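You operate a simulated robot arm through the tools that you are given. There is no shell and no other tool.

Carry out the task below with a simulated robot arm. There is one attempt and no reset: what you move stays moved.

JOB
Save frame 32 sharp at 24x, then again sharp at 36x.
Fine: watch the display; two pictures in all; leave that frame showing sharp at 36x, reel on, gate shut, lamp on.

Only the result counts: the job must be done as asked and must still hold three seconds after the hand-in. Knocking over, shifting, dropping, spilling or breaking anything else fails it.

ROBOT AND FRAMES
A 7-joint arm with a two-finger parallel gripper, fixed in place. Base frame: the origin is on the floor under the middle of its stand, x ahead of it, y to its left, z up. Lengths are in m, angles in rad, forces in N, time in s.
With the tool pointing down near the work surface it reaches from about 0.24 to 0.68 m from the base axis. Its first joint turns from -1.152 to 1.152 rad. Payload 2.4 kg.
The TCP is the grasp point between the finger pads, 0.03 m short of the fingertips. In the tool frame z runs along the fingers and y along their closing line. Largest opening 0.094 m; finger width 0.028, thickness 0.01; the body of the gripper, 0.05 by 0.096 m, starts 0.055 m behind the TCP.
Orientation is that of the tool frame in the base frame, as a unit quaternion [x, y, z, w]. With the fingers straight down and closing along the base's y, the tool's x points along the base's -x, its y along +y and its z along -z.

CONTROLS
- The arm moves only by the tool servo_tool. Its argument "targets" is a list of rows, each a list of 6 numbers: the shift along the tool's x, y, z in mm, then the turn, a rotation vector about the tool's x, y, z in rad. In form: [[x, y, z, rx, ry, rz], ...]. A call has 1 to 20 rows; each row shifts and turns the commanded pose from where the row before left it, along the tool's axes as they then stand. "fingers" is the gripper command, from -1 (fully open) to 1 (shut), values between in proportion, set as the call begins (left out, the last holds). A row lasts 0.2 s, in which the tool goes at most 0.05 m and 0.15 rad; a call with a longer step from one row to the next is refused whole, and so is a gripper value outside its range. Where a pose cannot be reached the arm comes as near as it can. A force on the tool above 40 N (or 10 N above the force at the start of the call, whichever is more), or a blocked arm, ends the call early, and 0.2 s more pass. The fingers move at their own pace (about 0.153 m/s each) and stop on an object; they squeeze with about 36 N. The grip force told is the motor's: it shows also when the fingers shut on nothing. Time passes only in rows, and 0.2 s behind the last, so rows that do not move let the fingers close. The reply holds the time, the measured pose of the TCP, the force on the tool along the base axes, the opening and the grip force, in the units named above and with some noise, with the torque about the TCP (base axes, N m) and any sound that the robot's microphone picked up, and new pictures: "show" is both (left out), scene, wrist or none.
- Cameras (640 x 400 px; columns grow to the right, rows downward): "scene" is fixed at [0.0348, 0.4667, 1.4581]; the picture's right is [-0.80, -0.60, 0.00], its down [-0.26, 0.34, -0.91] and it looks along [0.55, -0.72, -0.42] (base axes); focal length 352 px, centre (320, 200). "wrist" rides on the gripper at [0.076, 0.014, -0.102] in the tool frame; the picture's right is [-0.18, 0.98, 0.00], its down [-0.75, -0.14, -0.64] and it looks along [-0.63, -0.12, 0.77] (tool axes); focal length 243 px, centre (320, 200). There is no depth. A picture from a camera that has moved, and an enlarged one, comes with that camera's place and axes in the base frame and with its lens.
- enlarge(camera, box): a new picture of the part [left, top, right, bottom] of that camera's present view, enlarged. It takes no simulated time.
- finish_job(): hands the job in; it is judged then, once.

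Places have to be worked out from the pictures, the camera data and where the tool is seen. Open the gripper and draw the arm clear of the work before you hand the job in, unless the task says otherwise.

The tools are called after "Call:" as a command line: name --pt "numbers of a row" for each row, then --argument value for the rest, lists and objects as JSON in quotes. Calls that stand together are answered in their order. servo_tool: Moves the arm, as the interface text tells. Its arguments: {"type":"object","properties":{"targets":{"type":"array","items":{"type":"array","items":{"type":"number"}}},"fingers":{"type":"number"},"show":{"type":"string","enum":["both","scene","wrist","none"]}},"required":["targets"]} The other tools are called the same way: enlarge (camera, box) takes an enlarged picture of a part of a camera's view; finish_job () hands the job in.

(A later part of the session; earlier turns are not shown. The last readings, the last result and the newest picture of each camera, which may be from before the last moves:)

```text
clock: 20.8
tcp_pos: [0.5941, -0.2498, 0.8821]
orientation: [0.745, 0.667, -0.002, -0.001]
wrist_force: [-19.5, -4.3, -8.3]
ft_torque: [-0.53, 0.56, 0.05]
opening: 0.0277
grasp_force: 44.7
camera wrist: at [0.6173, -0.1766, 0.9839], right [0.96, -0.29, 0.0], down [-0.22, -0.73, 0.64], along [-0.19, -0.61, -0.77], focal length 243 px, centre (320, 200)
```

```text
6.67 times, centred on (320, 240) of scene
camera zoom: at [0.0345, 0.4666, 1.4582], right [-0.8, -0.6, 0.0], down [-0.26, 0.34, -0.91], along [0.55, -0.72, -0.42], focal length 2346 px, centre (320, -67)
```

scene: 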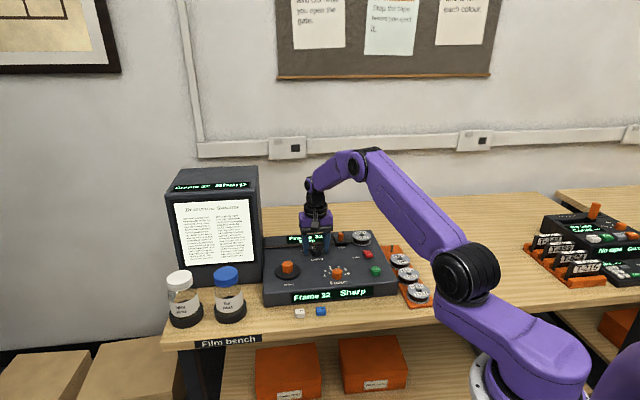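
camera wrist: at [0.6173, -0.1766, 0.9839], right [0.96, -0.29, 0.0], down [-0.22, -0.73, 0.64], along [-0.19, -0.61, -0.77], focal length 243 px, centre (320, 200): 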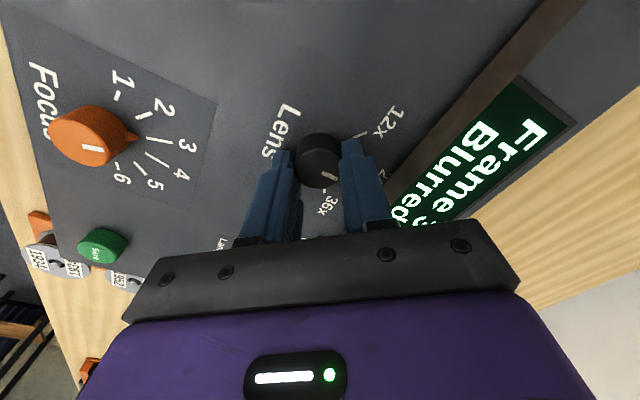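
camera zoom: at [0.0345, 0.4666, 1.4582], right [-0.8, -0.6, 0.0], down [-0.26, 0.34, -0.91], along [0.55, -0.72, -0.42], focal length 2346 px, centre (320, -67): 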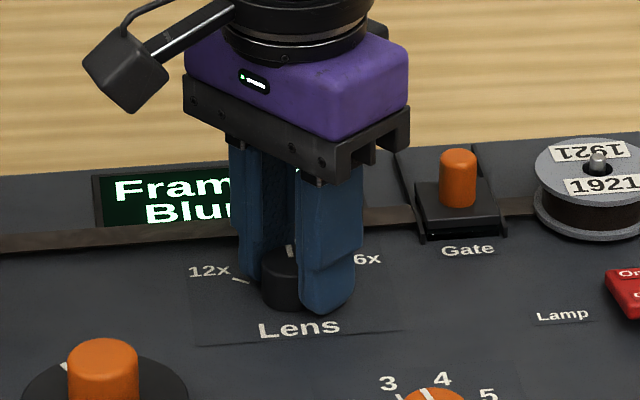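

The Lens pointer is now at 24x. I'll ease the side load, open slightly, and rise clear.

Call:
servo_tool --pt "0 -0.6 0 0 0 0" --pt "0 -0.5 0 0 0 0" --pt "0 0 0 0 0 0" --fingers 1 --show "none"

Call:
servo_tool --pt "0 0 0 0 0 0" --pt "0 0 0 0 0 0" --fingers 0.15 --show "none"

Call:
servo_tool --pt "0 0 -30 0 0 0" --pt "0 0 -35 0 0 0" --pt "0 0 -35 0 0 0" --pt "0 0 0 0 0 0" --fingers 0.15 --show "both"

Call:
enlarge --camera "scene" --box '[255, 225, 395, 312]'

```text
clock: 21.6
tcp_pos: [0.5925, -0.2515, 0.8822]
orientation: [0.744, 0.668, 0.0, 0.0]
wrist_force: [-16.3, -7.0, -11.4]
ft_torque: [0.15, 0.41, 0.02]
opening: 0.0275
grasp_force: 45.1
```

```text
clock: 22.2
tcp_pos: [0.5947, -0.2494, 0.8822]
orientation: [0.744, 0.669, 0.001, 0.002]
wrist_force: [0.1, -0.5, -0.7]
ft_torque: [0.01, 0.01, 0.04]
opening: 0.0397
grasp_force: 0.0
```

```text
clock: 23.2
tcp_pos: [0.5942, -0.2509, 0.9824]
orientation: [0.744, 0.669, 0.0, 0.0]
wrist_force: [-1.4, -0.4, 0.3]
ft_torque: [-0.02, 0.01, 0.04]
opening: 0.0397
grasp_force: 0.0
camera wrist: at [0.6175, -0.1761, 1.0847], right [0.96, -0.29, 0.0], down [-0.22, -0.73, 0.64], along [-0.19, -0.61, -0.77], focal length 243 px, centre (320, 200)
```

scene: 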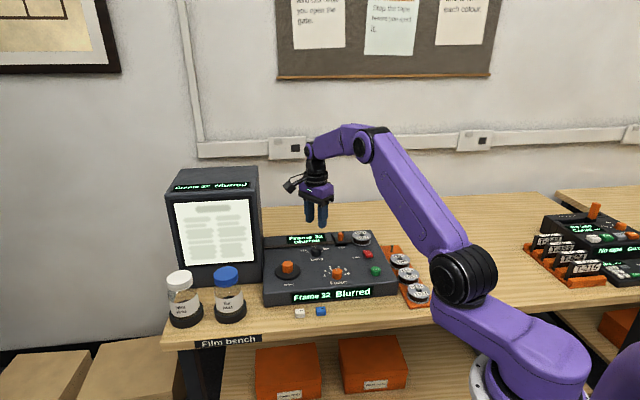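
wrist: 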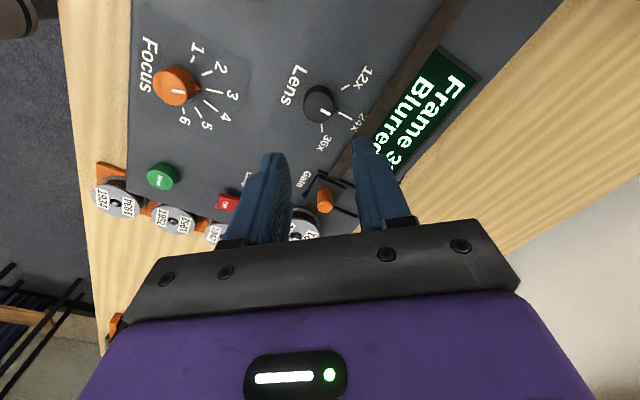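

```text
4.57 times, centred on (325, 268) of scene
camera zoom: at [0.0348, 0.4667, 1.4581], right [-0.8, -0.6, 0.0], down [-0.26, 0.34, -0.91], along [0.55, -0.72, -0.42], focal length 1609 px, centre (297, -113)
```

zoom: 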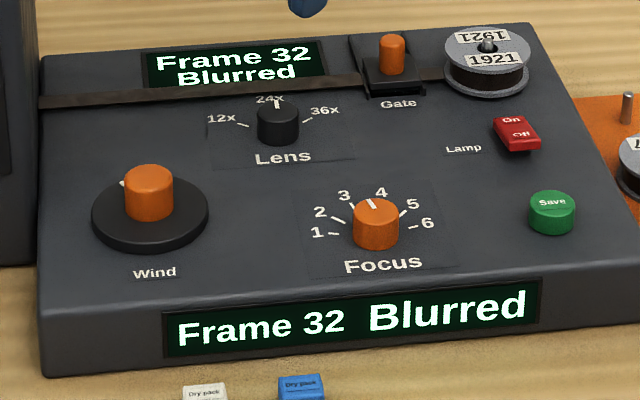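

Lens shows 24x with frame 32 Blurred, so focus must change. I'll zoom the wrist view to read the lens and focus pointers.

Call:
enlarge --camera "wrist" --box '[130, 20, 390, 200]'

```text
2.22 times, centred on (260, 110) of wrist
camera zoom: at [0.6175, -0.1761, 1.0847], right [0.96, -0.29, 0.0], down [-0.22, -0.73, 0.64], along [-0.19, -0.61, -0.77], focal length 539 px, centre (453, 400)
```

zoom: 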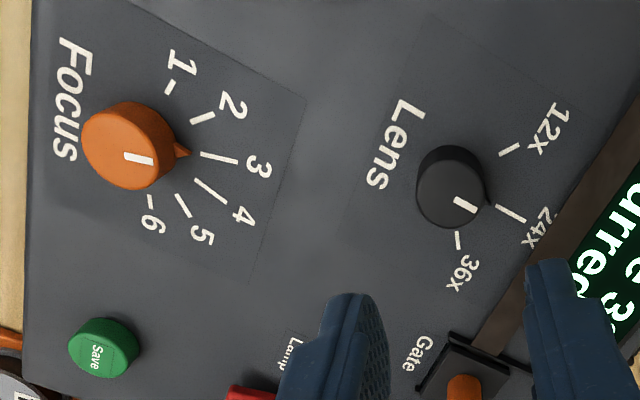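

The Lens nib is exactly on 24x and the Focus nib is on 3. Focus ticks are about 35° apart, increasing clockwise, and the knob is centred near (0.481,-0.202). I'll move over it with tool −x aligned to the nib so the fingers miss it.

Call:
servo_tool --pt "0 0 0 0 0 -0.1361" --pt "0 0 0 0 0 -0.1361" --pt "0 0 0 0 0 -0.1361" --pt "0 0 0 0 0 -0.1361" --pt "0 0 0 0 0 -0.1361" --pt "0 0 0 0 0 -0.1361" --pt "0 0 0 0 0 -0.1361" --pt "0 0 0 0 0 -0.1361" --pt "0 0 0 0 0 -0.1361" --pt "41 -1.8 7.5 0 0 0" --pt "41 -1.8 7.5 0 0 0" --pt "41 -1.8 7.5 0 0 0" --pt "0 0 0 0 0 0" --fingers -0.1

Call:
enlarge --camera "wrist" --box '[220, 50, 420, 210]'

Call:
enlarge --camera "scene" --box '[255, 225, 395, 312]'

```text
clock: 26.0
tcp_pos: [0.4825, -0.2028, 0.9597]
orientation: [0.224, 0.975, 0.0, 0.0]
wrist_force: [-0.5, 0.6, -1.4]
ft_torque: [0.0, -0.01, -0.02]
opening: 0.0515
grasp_force: 0.1
camera wrist: at [0.421, -0.1562, 1.0612], right [0.6, 0.8, 0.0], down [0.62, -0.46, 0.64], along [0.52, -0.38, -0.77], focal length 243 px, centre (320, 200)
```

scene: 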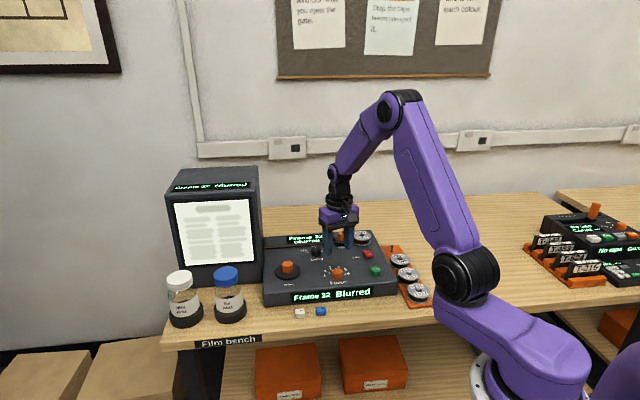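
wrist: 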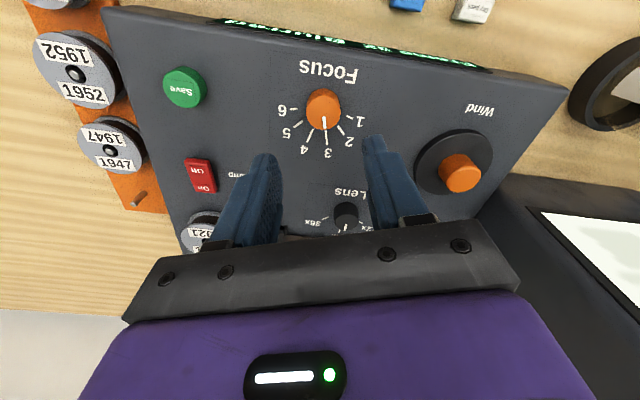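

```text
2.50 times, centred on (320, 130) of wrist
camera zoom: at [0.421, -0.1562, 1.0612], right [0.6, 0.8, 0.0], down [0.62, -0.46, 0.64], along [0.52, -0.38, -0.77], focal length 606 px, centre (320, 375)
```

zoom: 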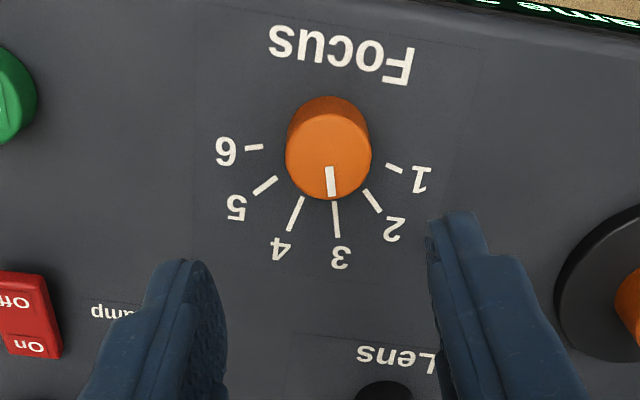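

```text
4.57 times, centred on (325, 268) of scene
camera zoom: at [0.0348, 0.4668, 1.4581], right [-0.8, -0.6, 0.0], down [-0.26, 0.34, -0.91], along [0.55, -0.72, -0.42], focal length 1609 px, centre (297, -113)
```

zoom: 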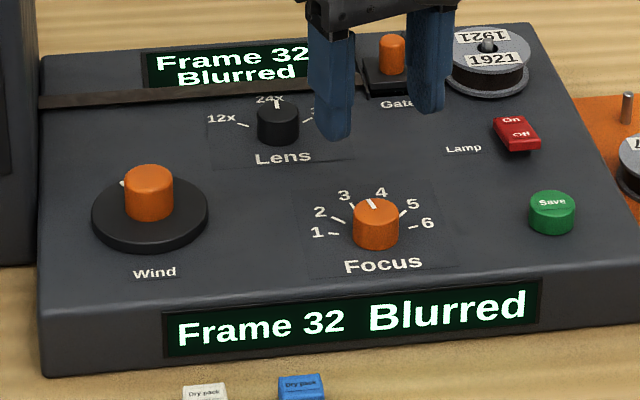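

Focus's nib lies along tool −x as intended. Best estimate for the axis is (0.4805,-0.1995), with a knob about 18 mm tall. I'll descend toward it and check before gripping.

Call:
servo_tool --pt "3.2 2.1 25 0 0 0" --pt "0 0 25 0 0 0" --pt "0 0 24 0 0 0" --pt "0 0 0 0 0 0" --fingers -0.1

Call:
enlarge --camera "wrist" --box '[220, 80, 420, 240]'

Call:
enlarge --camera "scene" --box '[290, 220, 390, 300]'

```text
clock: 27.0
tcp_pos: [0.4803, -0.1979, 0.8842]
orientation: [0.225, 0.974, 0.001, 0.0]
wrist_force: [-0.6, 0.1, 0.1]
ft_torque: [0.06, -0.01, 0.0]
opening: 0.0518
grasp_force: 0.0
camera wrist: at [0.4185, -0.151, 0.9862], right [0.6, 0.8, 0.0], down [0.62, -0.46, 0.64], along [0.52, -0.38, -0.77], focal length 243 px, centre (320, 200)
```

scene: 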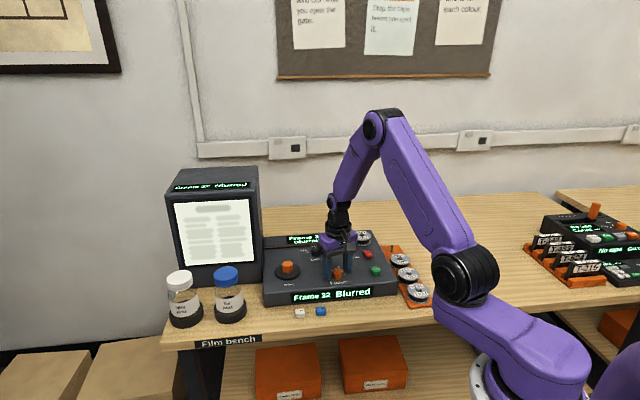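
wrist: 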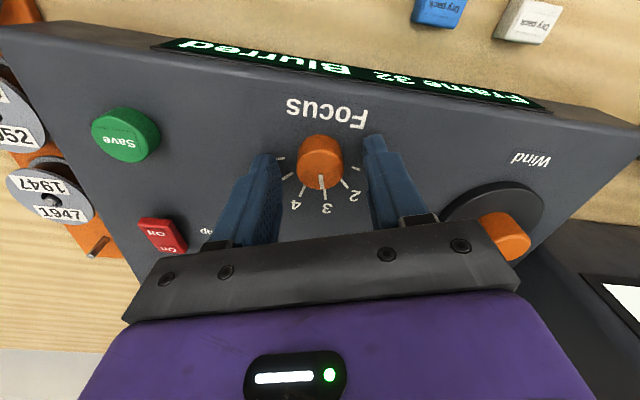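

```text
2.50 times, centred on (320, 160) of wrist
camera zoom: at [0.4185, -0.151, 0.9862], right [0.6, 0.8, 0.0], down [0.62, -0.46, 0.64], along [0.52, -0.38, -0.77], focal length 606 px, centre (320, 300)
```

zoom: 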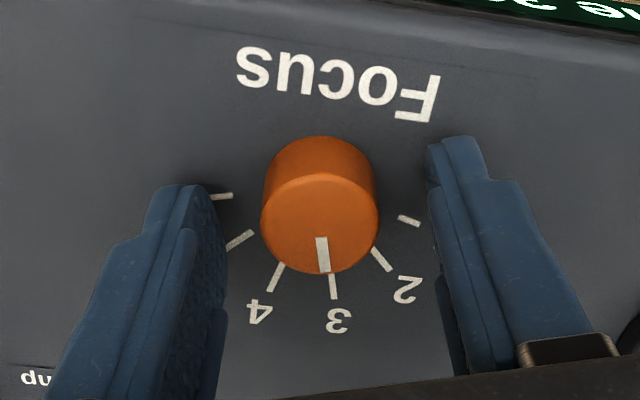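

```text
5.00 times, centred on (340, 260) of scene
camera zoom: at [0.0348, 0.4667, 1.4581], right [-0.8, -0.6, 0.0], down [-0.26, 0.34, -0.91], along [0.55, -0.72, -0.42], focal length 1760 px, centre (220, -100)
```

zoom: 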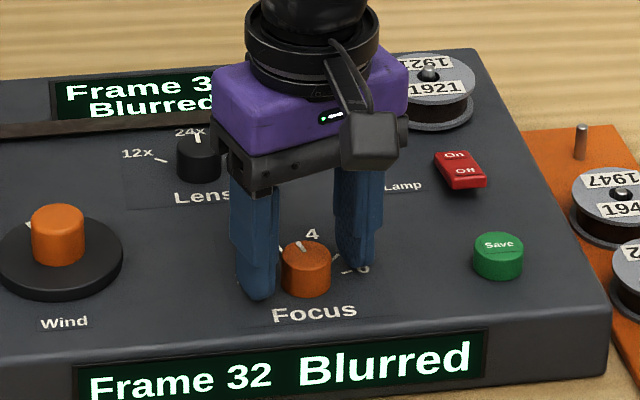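

Alignment looks right: the knob is centred between the fingers with the nib clear. I'll lower 4 mm and close.

Call:
servo_tool --pt "0 0 4 0 0 0" --pt "0 0 0 0 0 0" --fingers -0.1 --show "none"

Call:
servo_tool --pt "0 0 0 0 0 0" --pt "0 0 0 0 0 0" --pt "0 0 0 0 0 0" --fingers 1 --show "wrist"

```text
clock: 27.6
tcp_pos: [0.4805, -0.1975, 0.8817]
orientation: [0.224, 0.975, 0.0, 0.0]
wrist_force: [-0.1, -0.1, 0.7]
ft_torque: [0.01, 0.01, -0.02]
opening: 0.0519
grasp_force: 0.0
```

```text
clock: 28.4
tcp_pos: [0.4789, -0.197, 0.8817]
orientation: [0.224, 0.975, 0.0, 0.0]
wrist_force: [2.4, 1.6, -0.8]
ft_torque: [0.04, -0.07, 0.02]
opening: 0.0271
grasp_force: 44.6
camera wrist: at [0.4186, -0.1509, 0.983], right [0.6, 0.8, 0.0], down [0.62, -0.46, 0.64], along [0.52, -0.38, -0.77], focal length 243 px, centre (320, 200)
```

wrist: 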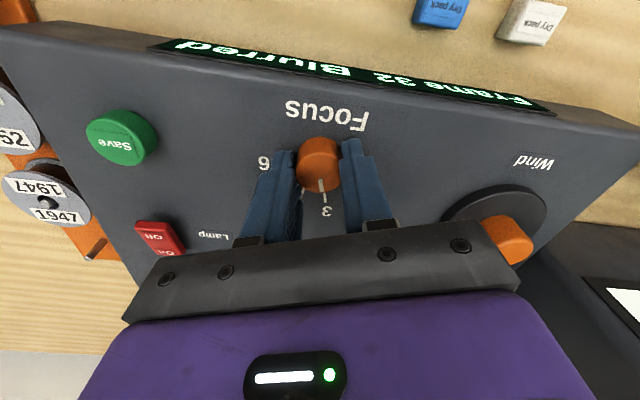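

Focus is gripped. I'll turn clockwise one step (about 0.61 rad), toward 4, and read the display.

Call:
servo_tool --pt "0 0 0 0 0 0.1" --pt "0 0 0 0 0 0.1" --pt "0 0 0 0 0 0.1" --pt "0 0 0 0 0 0" --fingers 1 --show "scene"

Call:
enlarge --camera "scene" --box '[160, 160, 400, 310]'

Call:
servo_tool --pt "0 0 0 0 0 0.1" --pt "0 0 0 0 0 0.1" --pt "0 0 0 0 0 0.1" --pt "0 0 0 0 0 0" --fingers 1 --show "scene"

Call:
enlarge --camera "scene" --box '[160, 160, 400, 310]'

```text
clock: 29.4
tcp_pos: [0.4805, -0.1962, 0.8798]
orientation: [0.368, 0.93, -0.001, 0.0]
wrist_force: [6.1, 1.5, -17.0]
ft_torque: [-0.21, -0.46, 0.01]
opening: 0.0276
grasp_force: 45.2
```

scene: 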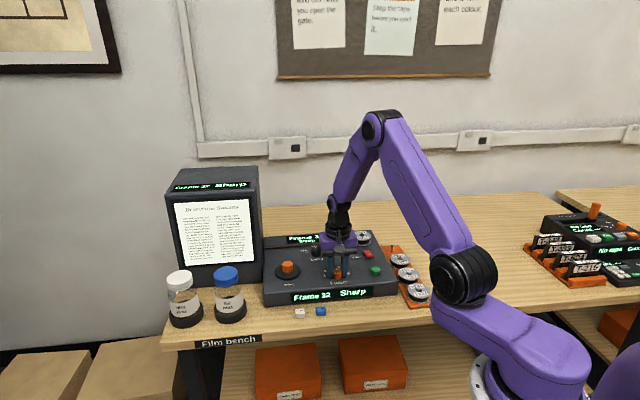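

```text
2.67 times, centred on (280, 235) of scene
camera zoom: at [0.0352, 0.4667, 1.4581], right [-0.8, -0.6, 0.0], down [-0.26, 0.34, -0.91], along [0.55, -0.72, -0.42], focal length 938 px, centre (427, 107)
```

zoom: 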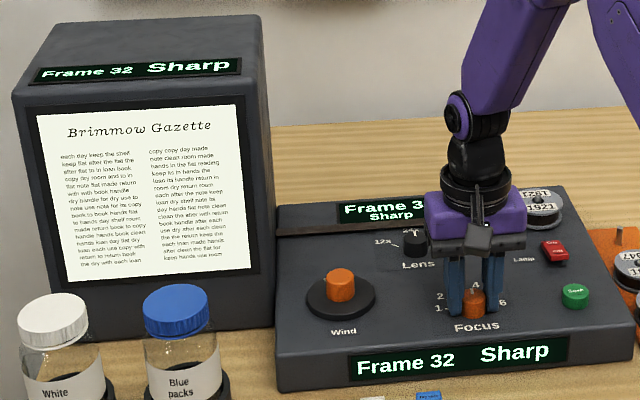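

```text
clock: 30.4
tcp_pos: [0.4794, -0.1978, 0.8803]
orientation: [0.503, 0.864, 0.0, -0.001]
wrist_force: [12.8, -1.9, -27.2]
ft_torque: [-0.23, -0.44, 0.02]
opening: 0.0273
grasp_force: 44.6
```

scene: 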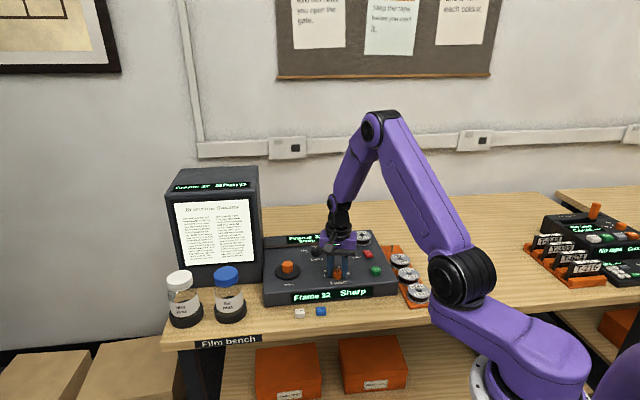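

```text
2.67 times, centred on (280, 235) of scene
camera zoom: at [0.0355, 0.4665, 1.4582], right [-0.8, -0.6, 0.0], down [-0.26, 0.34, -0.91], along [0.55, -0.72, -0.42], focal length 938 px, centre (427, 107)
```

zoom: 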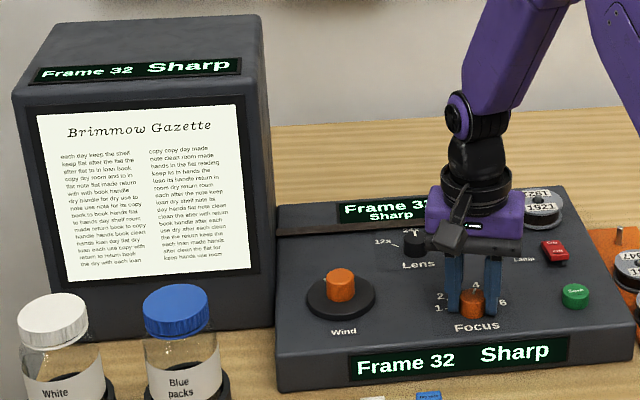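

Frame 32 is Sharp at 24x with Focus at 4. I'll release the Focus knob, rise, and check pointers.

Call:
servo_tool --pt "0 0 0 0 0 0" --pt "0 0 0 0 0 0" --fingers -0.1 --show "none"

Call:
servo_tool --pt "0 0 -30 0 0 0" --pt "0 0 -40 0 0 0" --pt "0 0 -20 0 0 0" --pt "0 0 0 0 0 0" --fingers -0.1 --show "both"

Call:
enlarge --camera "wrist" --box '[160, 20, 420, 200]'

Call:
enlarge --camera "scene" --box '[255, 225, 395, 312]'

```text
clock: 31.0
tcp_pos: [0.4789, -0.1984, 0.8816]
orientation: [0.502, 0.865, 0.0, 0.0]
wrist_force: [-0.1, 0.4, 0.0]
ft_torque: [0.01, -0.01, 0.0]
opening: 0.0519
grasp_force: 0.2
```

```text
clock: 32.0
tcp_pos: [0.48, -0.197, 0.9707]
orientation: [0.502, 0.865, 0.0, -0.001]
wrist_force: [0.5, 0.3, 0.1]
ft_torque: [-0.01, -0.06, -0.01]
opening: 0.0516
grasp_force: 0.0
camera wrist: at [0.4552, -0.1234, 1.0734], right [0.95, 0.33, 0.0], down [0.25, -0.72, 0.64], along [0.21, -0.61, -0.77], focal length 243 px, centre (320, 200)
```

scene: 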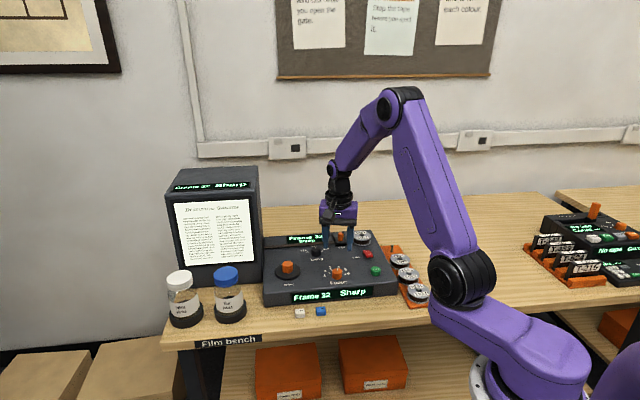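
wrist: 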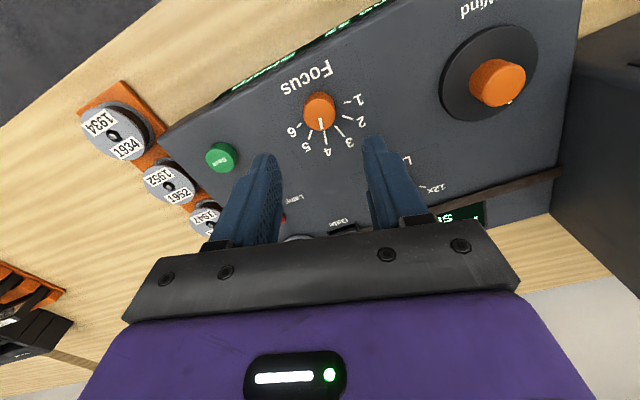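

```text
2.22 times, centred on (290, 110) of wrist
camera zoom: at [0.4552, -0.1234, 1.0734], right [0.95, 0.33, 0.0], down [0.25, -0.72, 0.64], along [0.21, -0.61, -0.77], focal length 539 px, centre (387, 400)
```

zoom: 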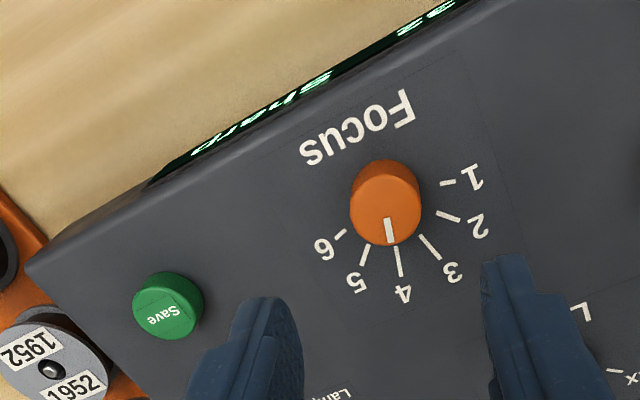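

```text
4.57 times, centred on (325, 268) of scene
camera zoom: at [0.0348, 0.4667, 1.4581], right [-0.8, -0.6, 0.0], down [-0.26, 0.34, -0.91], along [0.55, -0.72, -0.42], focal length 1609 px, centre (297, -113)
```

zoom: 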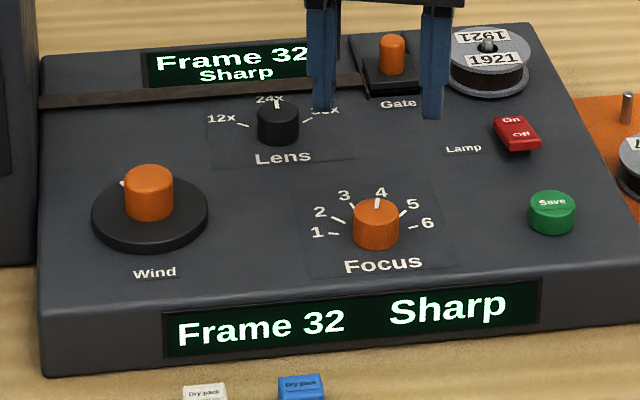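

Focus nib is on 4 and the display reads Frame 32 Sharp. Next I'll close the fingers and move above the green Save button, near (0.403,-0.275), for a closer look.

Call:
servo_tool --pt "-10.4 -35.5 0 0 0 0" --pt "-10.4 -35.5 5 0 0 0" --pt "-10.4 -35.5 5 0 0 0" --pt "0 0 0 0 0 0" --fingers 1 --show "both"

Call:
enlarge --camera "wrist" --box '[220, 50, 420, 210]'

Call:
enlarge --camera "scene" --box '[310, 200, 430, 300]'

```text
clock: 33.0
tcp_pos: [0.4031, -0.2771, 0.9594]
orientation: [0.503, 0.864, 0.0, -0.001]
wrist_force: [0.1, -0.4, 0.7]
ft_torque: [0.03, -0.02, 0.0]
opening: 0.0
grasp_force: 33.0
camera wrist: at [0.3779, -0.2037, 1.0623], right [0.95, 0.33, 0.0], down [0.25, -0.72, 0.64], along [0.21, -0.61, -0.77], focal length 243 px, centre (320, 200)
```

scene: 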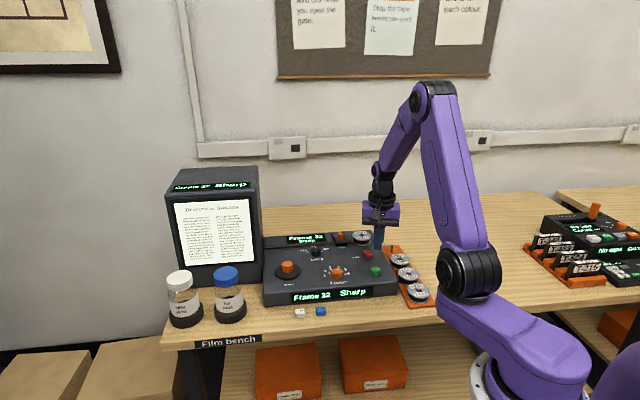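
wrist: 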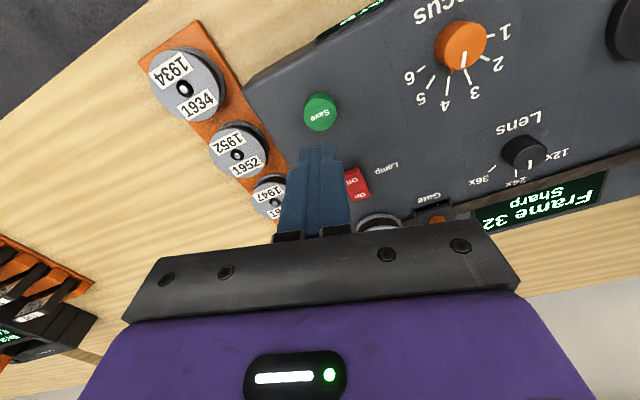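

```text
2.50 times, centred on (320, 130) of wrist
camera zoom: at [0.3779, -0.2037, 1.0623], right [0.95, 0.33, 0.0], down [0.25, -0.72, 0.64], along [0.21, -0.61, -0.77], focal length 606 px, centre (320, 375)
```

zoom: 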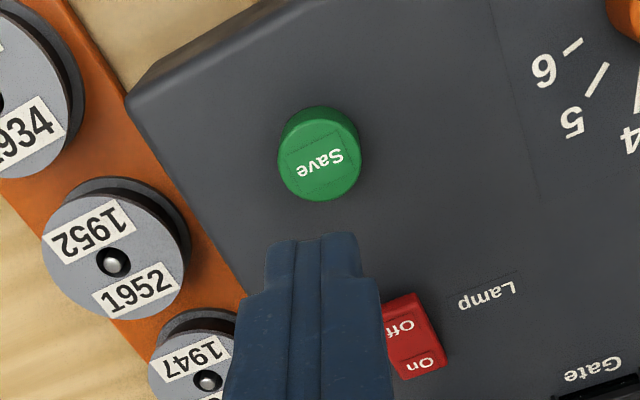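

```text
4.00 times, centred on (370, 250) of scene
camera zoom: at [0.0348, 0.4667, 1.4581], right [-0.8, -0.6, 0.0], down [-0.26, 0.34, -0.91], along [0.55, -0.72, -0.42], focal length 1408 px, centre (120, 0)
```

zoom: 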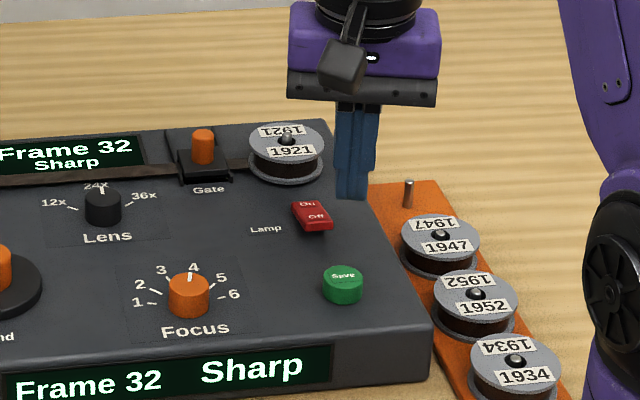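

Save is centred near (0.4025,-0.2745), almost under the fingertips. I'll lower to about 8 mm above it first.

Call:
servo_tool --pt "2 0.8 29 0 0 0" --pt "0 0 29 0 0 0" --pt "0 0 0 0 0 0" --fingers 1 --show "both"

Call:
enlarge --camera "wrist" --box '[220, 80, 420, 240]'

Call:
enlarge --camera "scene" --box '[330, 220, 430, 300]'

```text
clock: 33.8
tcp_pos: [0.4013, -0.2749, 0.9023]
orientation: [0.502, 0.865, 0.0, 0.0]
wrist_force: [-0.3, 0.3, -1.0]
ft_torque: [0.01, 0.01, 0.0]
opening: 0.0
grasp_force: 33.4
camera wrist: at [0.3772, -0.2013, 1.0044], right [0.95, 0.33, 0.0], down [0.25, -0.72, 0.64], along [0.21, -0.61, -0.77], focal length 243 px, centre (320, 200)
```

scene: 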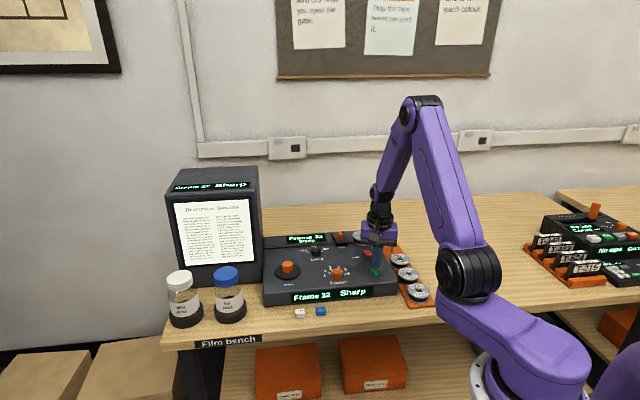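
wrist: 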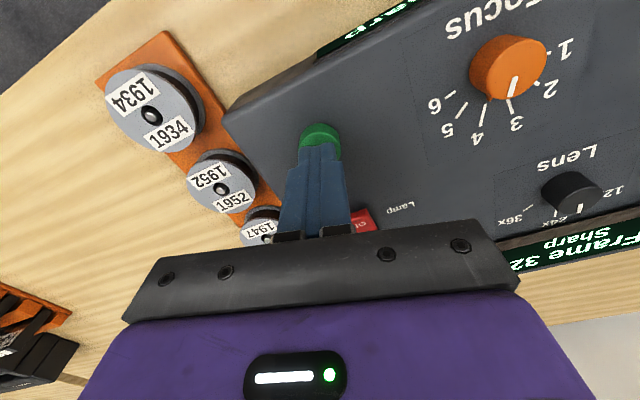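

```text
2.50 times, centred on (320, 160) of wrist
camera zoom: at [0.3772, -0.2013, 1.0044], right [0.95, 0.33, 0.0], down [0.25, -0.72, 0.64], along [0.21, -0.61, -0.77], focal length 606 px, centre (320, 300)
```

zoom: 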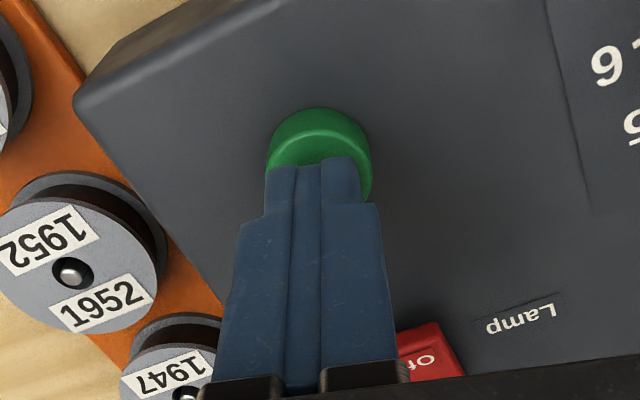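

```text
5.00 times, centred on (380, 260) of scene
camera zoom: at [0.0348, 0.4667, 1.4581], right [-0.8, -0.6, 0.0], down [-0.26, 0.34, -0.91], along [0.55, -0.72, -0.42], focal length 1760 px, centre (20, -100)
```

zoom: 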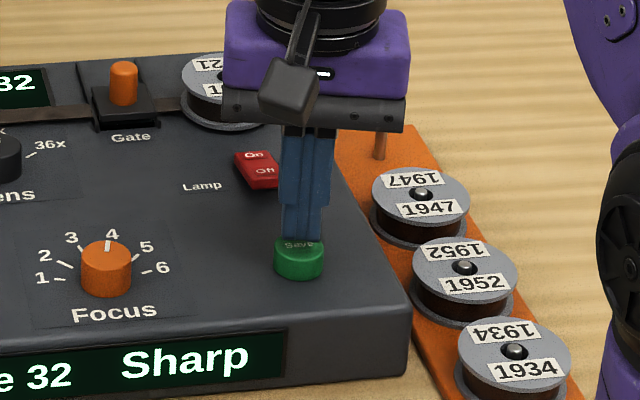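

Fingertips are right over Save. I'll step down gently, watching force and sound.

Call:
servo_tool --pt "0 0.5 2 0 0 0" --pt "0 0 2 0 0 0" --pt "0 0 2 0 0 0" --fingers 1 --show "none"

Call:
enlarge --camera "scene" --box '[160, 160, 400, 310]'

```text
clock: 34.6
tcp_pos: [0.4015, -0.2755, 0.8964]
orientation: [0.502, 0.865, 0.0, 0.0]
wrist_force: [0.5, -0.9, -0.4]
ft_torque: [-0.02, 0.02, 0.0]
opening: 0.0002
grasp_force: 32.5
```

```text
2.67 times, centred on (280, 235) of scene
camera zoom: at [0.0348, 0.4667, 1.4581], right [-0.8, -0.6, 0.0], down [-0.26, 0.34, -0.91], along [0.55, -0.72, -0.42], focal length 938 px, centre (427, 107)
```

zoom: 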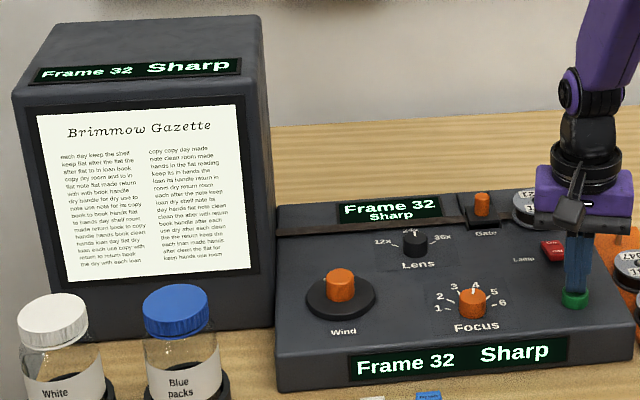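

No contact yet (force about 0) at tip z≈0.866. I'll continue down 3 mm in 1 mm steps.

Call:
servo_tool --pt "0 0 1 0 0 0" --pt "0 0 1 0 0 0" --pt "0 0 1 0 0 0" --fingers 1 --show "none"

```text
clock: 35.4
tcp_pos: [0.4013, -0.2748, 0.8943]
orientation: [0.502, 0.865, 0.0, 0.0]
wrist_force: [-1.1, 0.8, 0.8]
ft_torque: [0.0, 0.03, 0.02]
opening: 0.0001
grasp_force: 33.4
```

Call:
servo_tool --pt "0 0 1 0 0 0" --pt "0 0 1 0 0 0" --pt "0 0 1 0 0 0" --fingers 1 --show "none"

Call:
enlarge --camera "scene" --box '[330, 220, 430, 300]'

```text
clock: 36.2
tcp_pos: [0.4016, -0.2735, 0.891]
orientation: [0.503, 0.865, 0.0, 0.0]
wrist_force: [-0.9, 0.6, 2.3]
ft_torque: [0.0, 0.04, -0.03]
opening: 0.0002
grasp_force: 33.2
```

```text
5.00 times, centred on (380, 260) of scene
camera zoom: at [0.0348, 0.4668, 1.4581], right [-0.8, -0.6, 0.0], down [-0.26, 0.34, -0.91], along [0.55, -0.72, -0.42], focal length 1760 px, centre (20, -100)
```

zoom: 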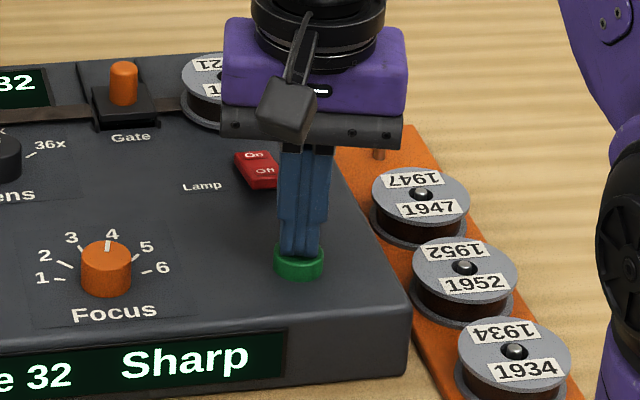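

Contact has begun (2.3 N) at tip z≈0.861. I'll press on in small steps until it registers.

Call:
servo_tool --pt "0 0 1 0 0 0" --pt "0 0 1 0 0 0" --fingers 1 --show "scene"

Call:
enlarge --camera "scene" --box '[160, 160, 400, 310]'

```text
clock: 36.8
tcp_pos: [0.4028, -0.2766, 0.8897]
orientation: [0.503, 0.864, 0.0, 0.0]
wrist_force: [0.4, 2.4, 3.7]
ft_torque: [0.07, 0.02, 0.03]
opening: 0.0
grasp_force: 32.9
heard: click
```

scene: 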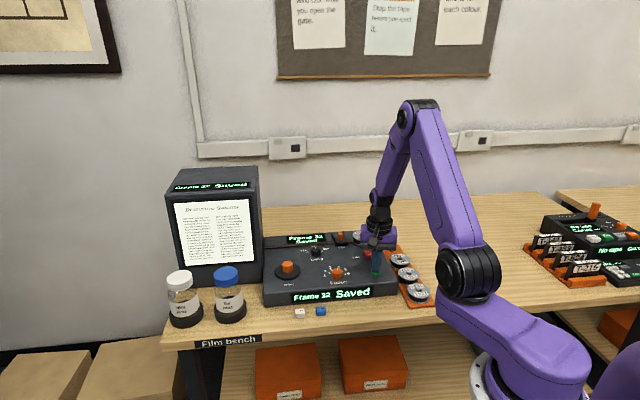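

```text
2.67 times, centred on (280, 235) of scene
camera zoom: at [0.0347, 0.4668, 1.4581], right [-0.8, -0.6, 0.0], down [-0.26, 0.34, -0.91], along [0.55, -0.72, -0.42], focal length 938 px, centre (427, 107)
```

zoom: 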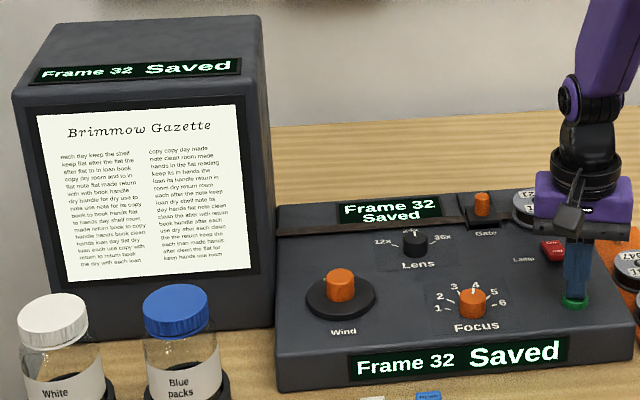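

A click was heard and the display reads "Frame 32 Saved". That is picture one. I'll lift straight off.

Call:
servo_tool --pt "0 0 -20 0 0 0" --pt "0 0 -40 0 0 0" --pt "0 0 -30 0 0 0" --pt "0 0 0 0 0 0" --fingers 1 --show "scene"

Call:
enlarge --camera "scene" --box '[160, 160, 400, 310]'

```text
clock: 37.8
tcp_pos: [0.402, -0.2744, 0.9799]
orientation: [0.503, 0.864, 0.0, 0.0]
wrist_force: [-0.7, 0.6, 1.8]
ft_torque: [0.05, 0.02, 0.04]
opening: 0.0002
grasp_force: 33.0
```

scene: 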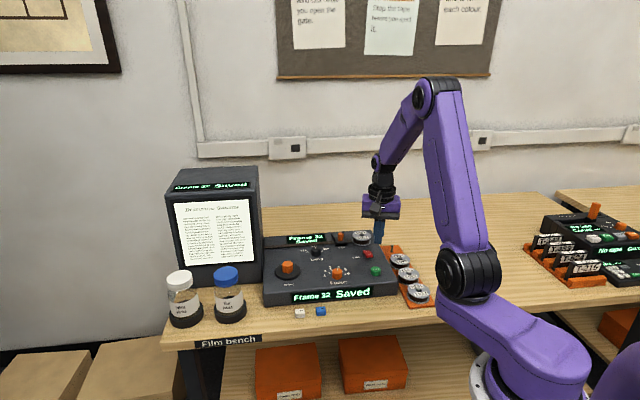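

```text
2.67 times, centred on (280, 235) of scene
camera zoom: at [0.0348, 0.4667, 1.4581], right [-0.8, -0.6, 0.0], down [-0.26, 0.34, -0.91], along [0.55, -0.72, -0.42], focal length 938 px, centre (427, 107)
```

zoom: 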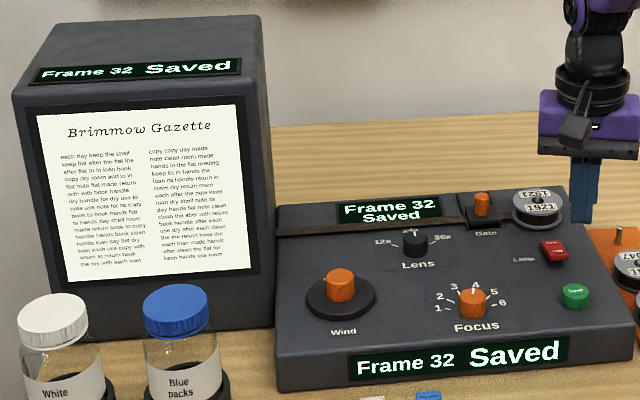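

Now the lens to 36x. I'll turn the tool so −x aligns with the 24x nib and move above the Lens knob near (0.594,-0.247).

Call:
servo_tool --pt "0 0 0 0 0 -0.1325" --pt "0 0 0 0 0 -0.1325" --pt "-23.2 31.1 0 0 0 0" --pt "-23.2 31.1 0 0 0 0" --pt "-23.2 31.1 0 0 0 0" --pt "-23.2 31.1 0 0 0 0" --pt "-23.2 31.1 0 0 0 0" --pt "0 0 48 0 0 0" --pt "0 0 0 0 0 0" --fingers -0.1

Call:
enlarge --camera "wrist" --box '[220, 50, 420, 210]'

Call:
enlarge --camera "scene" --box '[160, 160, 400, 310]'

```text
clock: 39.8
tcp_pos: [0.5961, -0.2494, 0.933]
orientation: [0.384, 0.923, 0.0, 0.0]
wrist_force: [-1.1, 0.4, -0.1]
ft_torque: [-0.04, 0.0, 0.0]
opening: 0.0516
grasp_force: 0.1
camera wrist: at [0.553, -0.1852, 1.0338], right [0.83, 0.56, 0.0], down [0.43, -0.63, 0.64], along [0.36, -0.53, -0.77], focal length 243 px, centre (320, 200)
```

scene: 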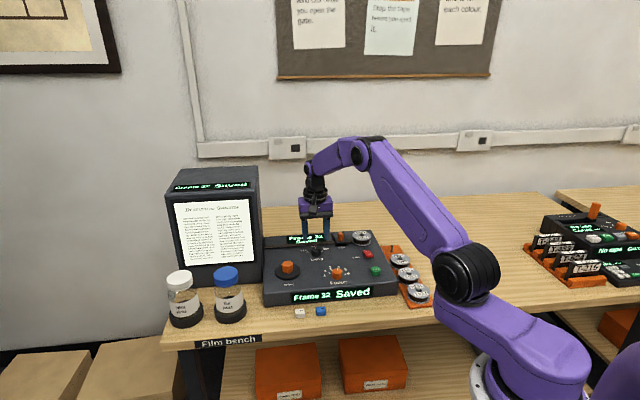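
wrist: 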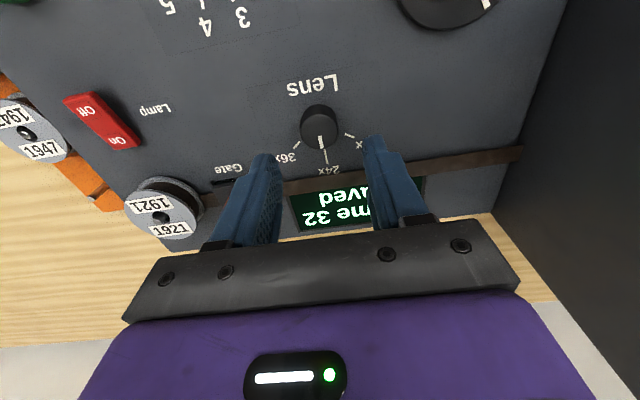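

```text
2.50 times, centred on (320, 130) of wrist
camera zoom: at [0.553, -0.1852, 1.0338], right [0.83, 0.56, 0.0], down [0.43, -0.63, 0.64], along [0.36, -0.53, -0.77], focal length 606 px, centre (320, 375)
```

zoom: 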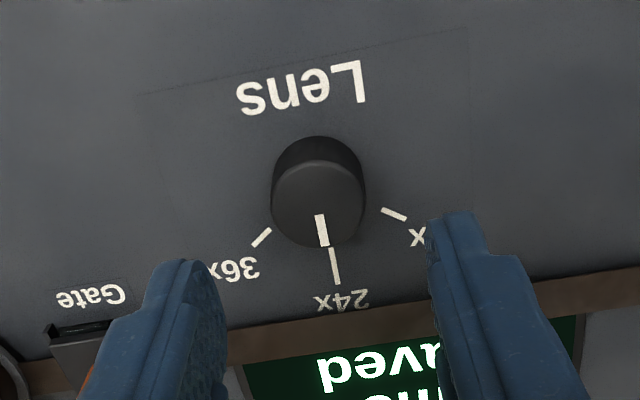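

```text
2.67 times, centred on (280, 235) of scene
camera zoom: at [0.0348, 0.4667, 1.4581], right [-0.8, -0.6, 0.0], down [-0.26, 0.34, -0.91], along [0.55, -0.72, -0.42], focal length 938 px, centre (427, 107)
```

zoom: 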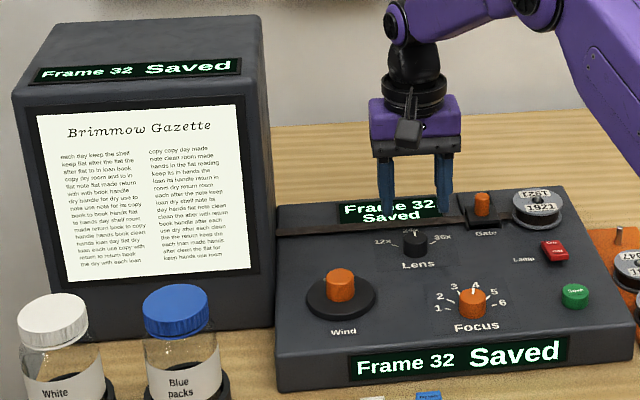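

Pointer is on 24x. I'll shift 3 mm toward the knob axis, lower to grip height, and close.

Call:
servo_tool --pt "3 0 25 0 0 0" --pt "0 0 23 0 0 0" --pt "0 0 3.5 0 0 0" --pt "0 0 0 0 0 0" --fingers -0.1 --show "wrist"

Call:
servo_tool --pt "0 0 0 0 0 0" --pt "0 0 0 0 0 0" --pt "0 0 0 0 0 0" --fingers 1 --show "wrist"

```text
clock: 40.8
tcp_pos: [0.5932, -0.2467, 0.8798]
orientation: [0.385, 0.923, -0.001, 0.0]
wrist_force: [-1.2, 0.7, 4.0]
ft_torque: [0.03, 0.15, 0.03]
opening: 0.0517
grasp_force: 0.1
camera wrist: at [0.5497, -0.1827, 0.9823], right [0.83, 0.56, 0.0], down [0.43, -0.63, 0.64], along [0.36, -0.53, -0.77], focal length 243 px, centre (320, 200)
```

wrist: 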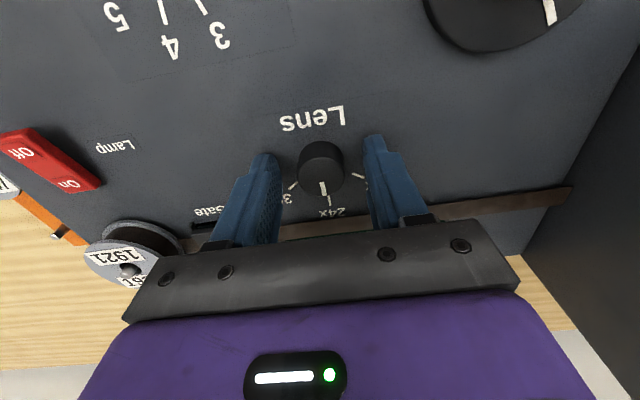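

```text
clock: 41.6
tcp_pos: [0.5929, -0.2483, 0.8794]
orientation: [0.383, 0.924, 0.0, 0.001]
wrist_force: [3.0, -0.1, 3.5]
ft_torque: [-0.15, -0.2, 0.02]
opening: 0.0271
grasp_force: 44.4
camera wrist: at [0.55, -0.1827, 0.9823], right [0.83, 0.56, 0.0], down [0.43, -0.63, 0.64], along [0.36, -0.53, -0.77], focal length 243 px, centre (320, 200)
```

wrist: 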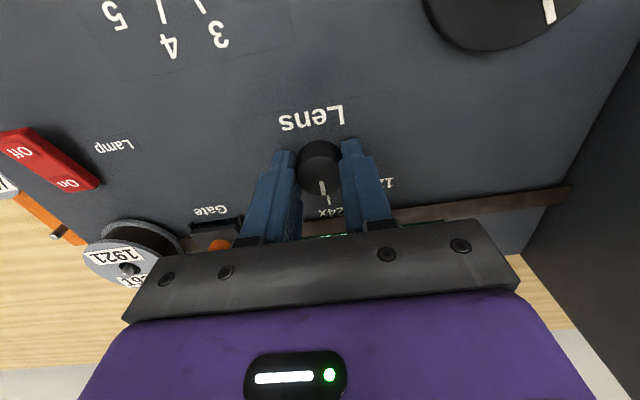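

A 4 N upward force means the tips just touch the panel (so the panel is at about 0.8495). I'll lift 1 mm and turn 0.94 rad clockwise toward 36x in two parts.

Call:
servo_tool --pt "0 0 -1 0 0 0" --pt "0 0 0 0 0 0.1" --pt "0 0 0 0 0 0.1" --pt "0 0 0 0 0 0.1" --pt "0 0 0 0 0 0.1" --pt "0 0 0 0 0 0.1" --pt "0 0 0 0 0 0" --fingers 1 --show "none"

Call:
enlarge --camera "scene" --box '[160, 160, 400, 310]'

```text
clock: 43.2
tcp_pos: [0.5926, -0.247, 0.8797]
orientation: [0.6, 0.8, 0.001, 0.002]
wrist_force: [14.1, -10.4, -13.6]
ft_torque: [-0.9, -0.54, 0.0]
opening: 0.0273
grasp_force: 45.4
```

```text
2.67 times, centred on (280, 235) of scene
camera zoom: at [0.0354, 0.4664, 1.4582], right [-0.8, -0.6, 0.0], down [-0.26, 0.34, -0.91], along [0.55, -0.72, -0.42], focal length 938 px, centre (427, 107)
```

zoom: 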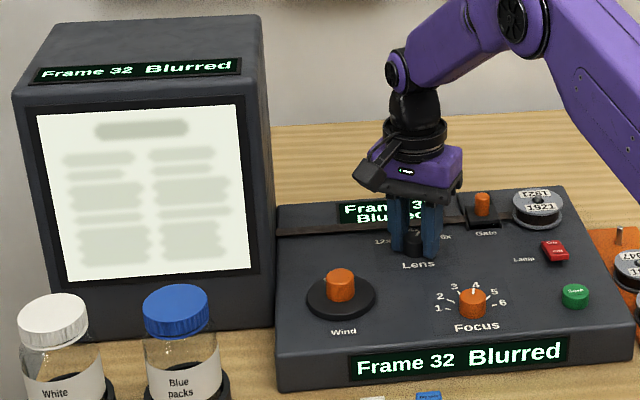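

Blurred now, since the lens passed halfway to 36x. I'll continue the remaining 0.44 rad with slight relief of the side load.

Call:
servo_tool --pt "-0.6 0.6 0 0 0 0.1" --pt "0 0 0 0 0 0.1" --pt "0 0 0 0 0 0.1" --pt "0 0 0 0 0 0.1" --pt "0 0 0 0 0 0.04" --pt "0 0 0 0 0 0" --fingers 1 --show "wrist"

Call:
enlarge --camera "wrist" --box '[220, 80, 420, 240]'

```text
clock: 44.6
tcp_pos: [0.5946, -0.2472, 0.8801]
orientation: [0.761, 0.648, 0.001, 0.0]
wrist_force: [9.2, -12.4, -9.2]
ft_torque: [-0.83, -0.17, 0.0]
opening: 0.0274
grasp_force: 44.6
camera wrist: at [0.6207, -0.1735, 0.9826], right [0.94, -0.34, 0.0], down [-0.26, -0.72, 0.64], along [-0.22, -0.6, -0.77], focal length 243 px, centre (320, 200)
```

wrist: 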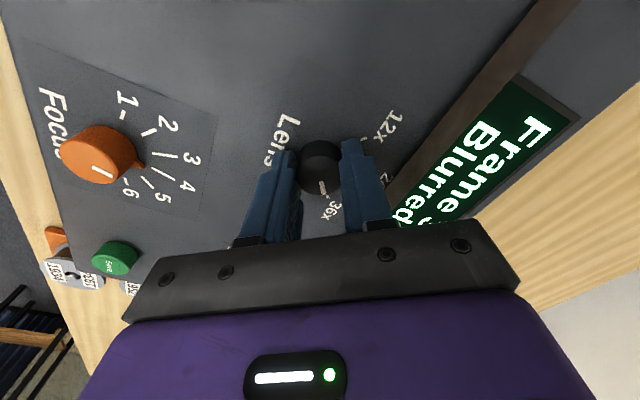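

```text
2.50 times, centred on (320, 160) of wrist
camera zoom: at [0.6207, -0.1735, 0.9826], right [0.94, -0.34, 0.0], down [-0.26, -0.72, 0.64], along [-0.22, -0.6, -0.77], focal length 606 px, centre (320, 300)
```

zoom: 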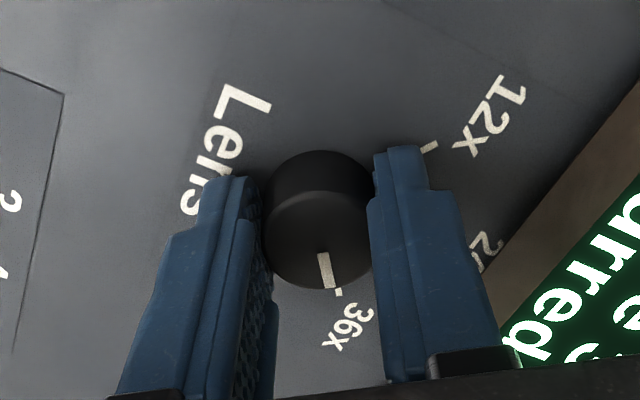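

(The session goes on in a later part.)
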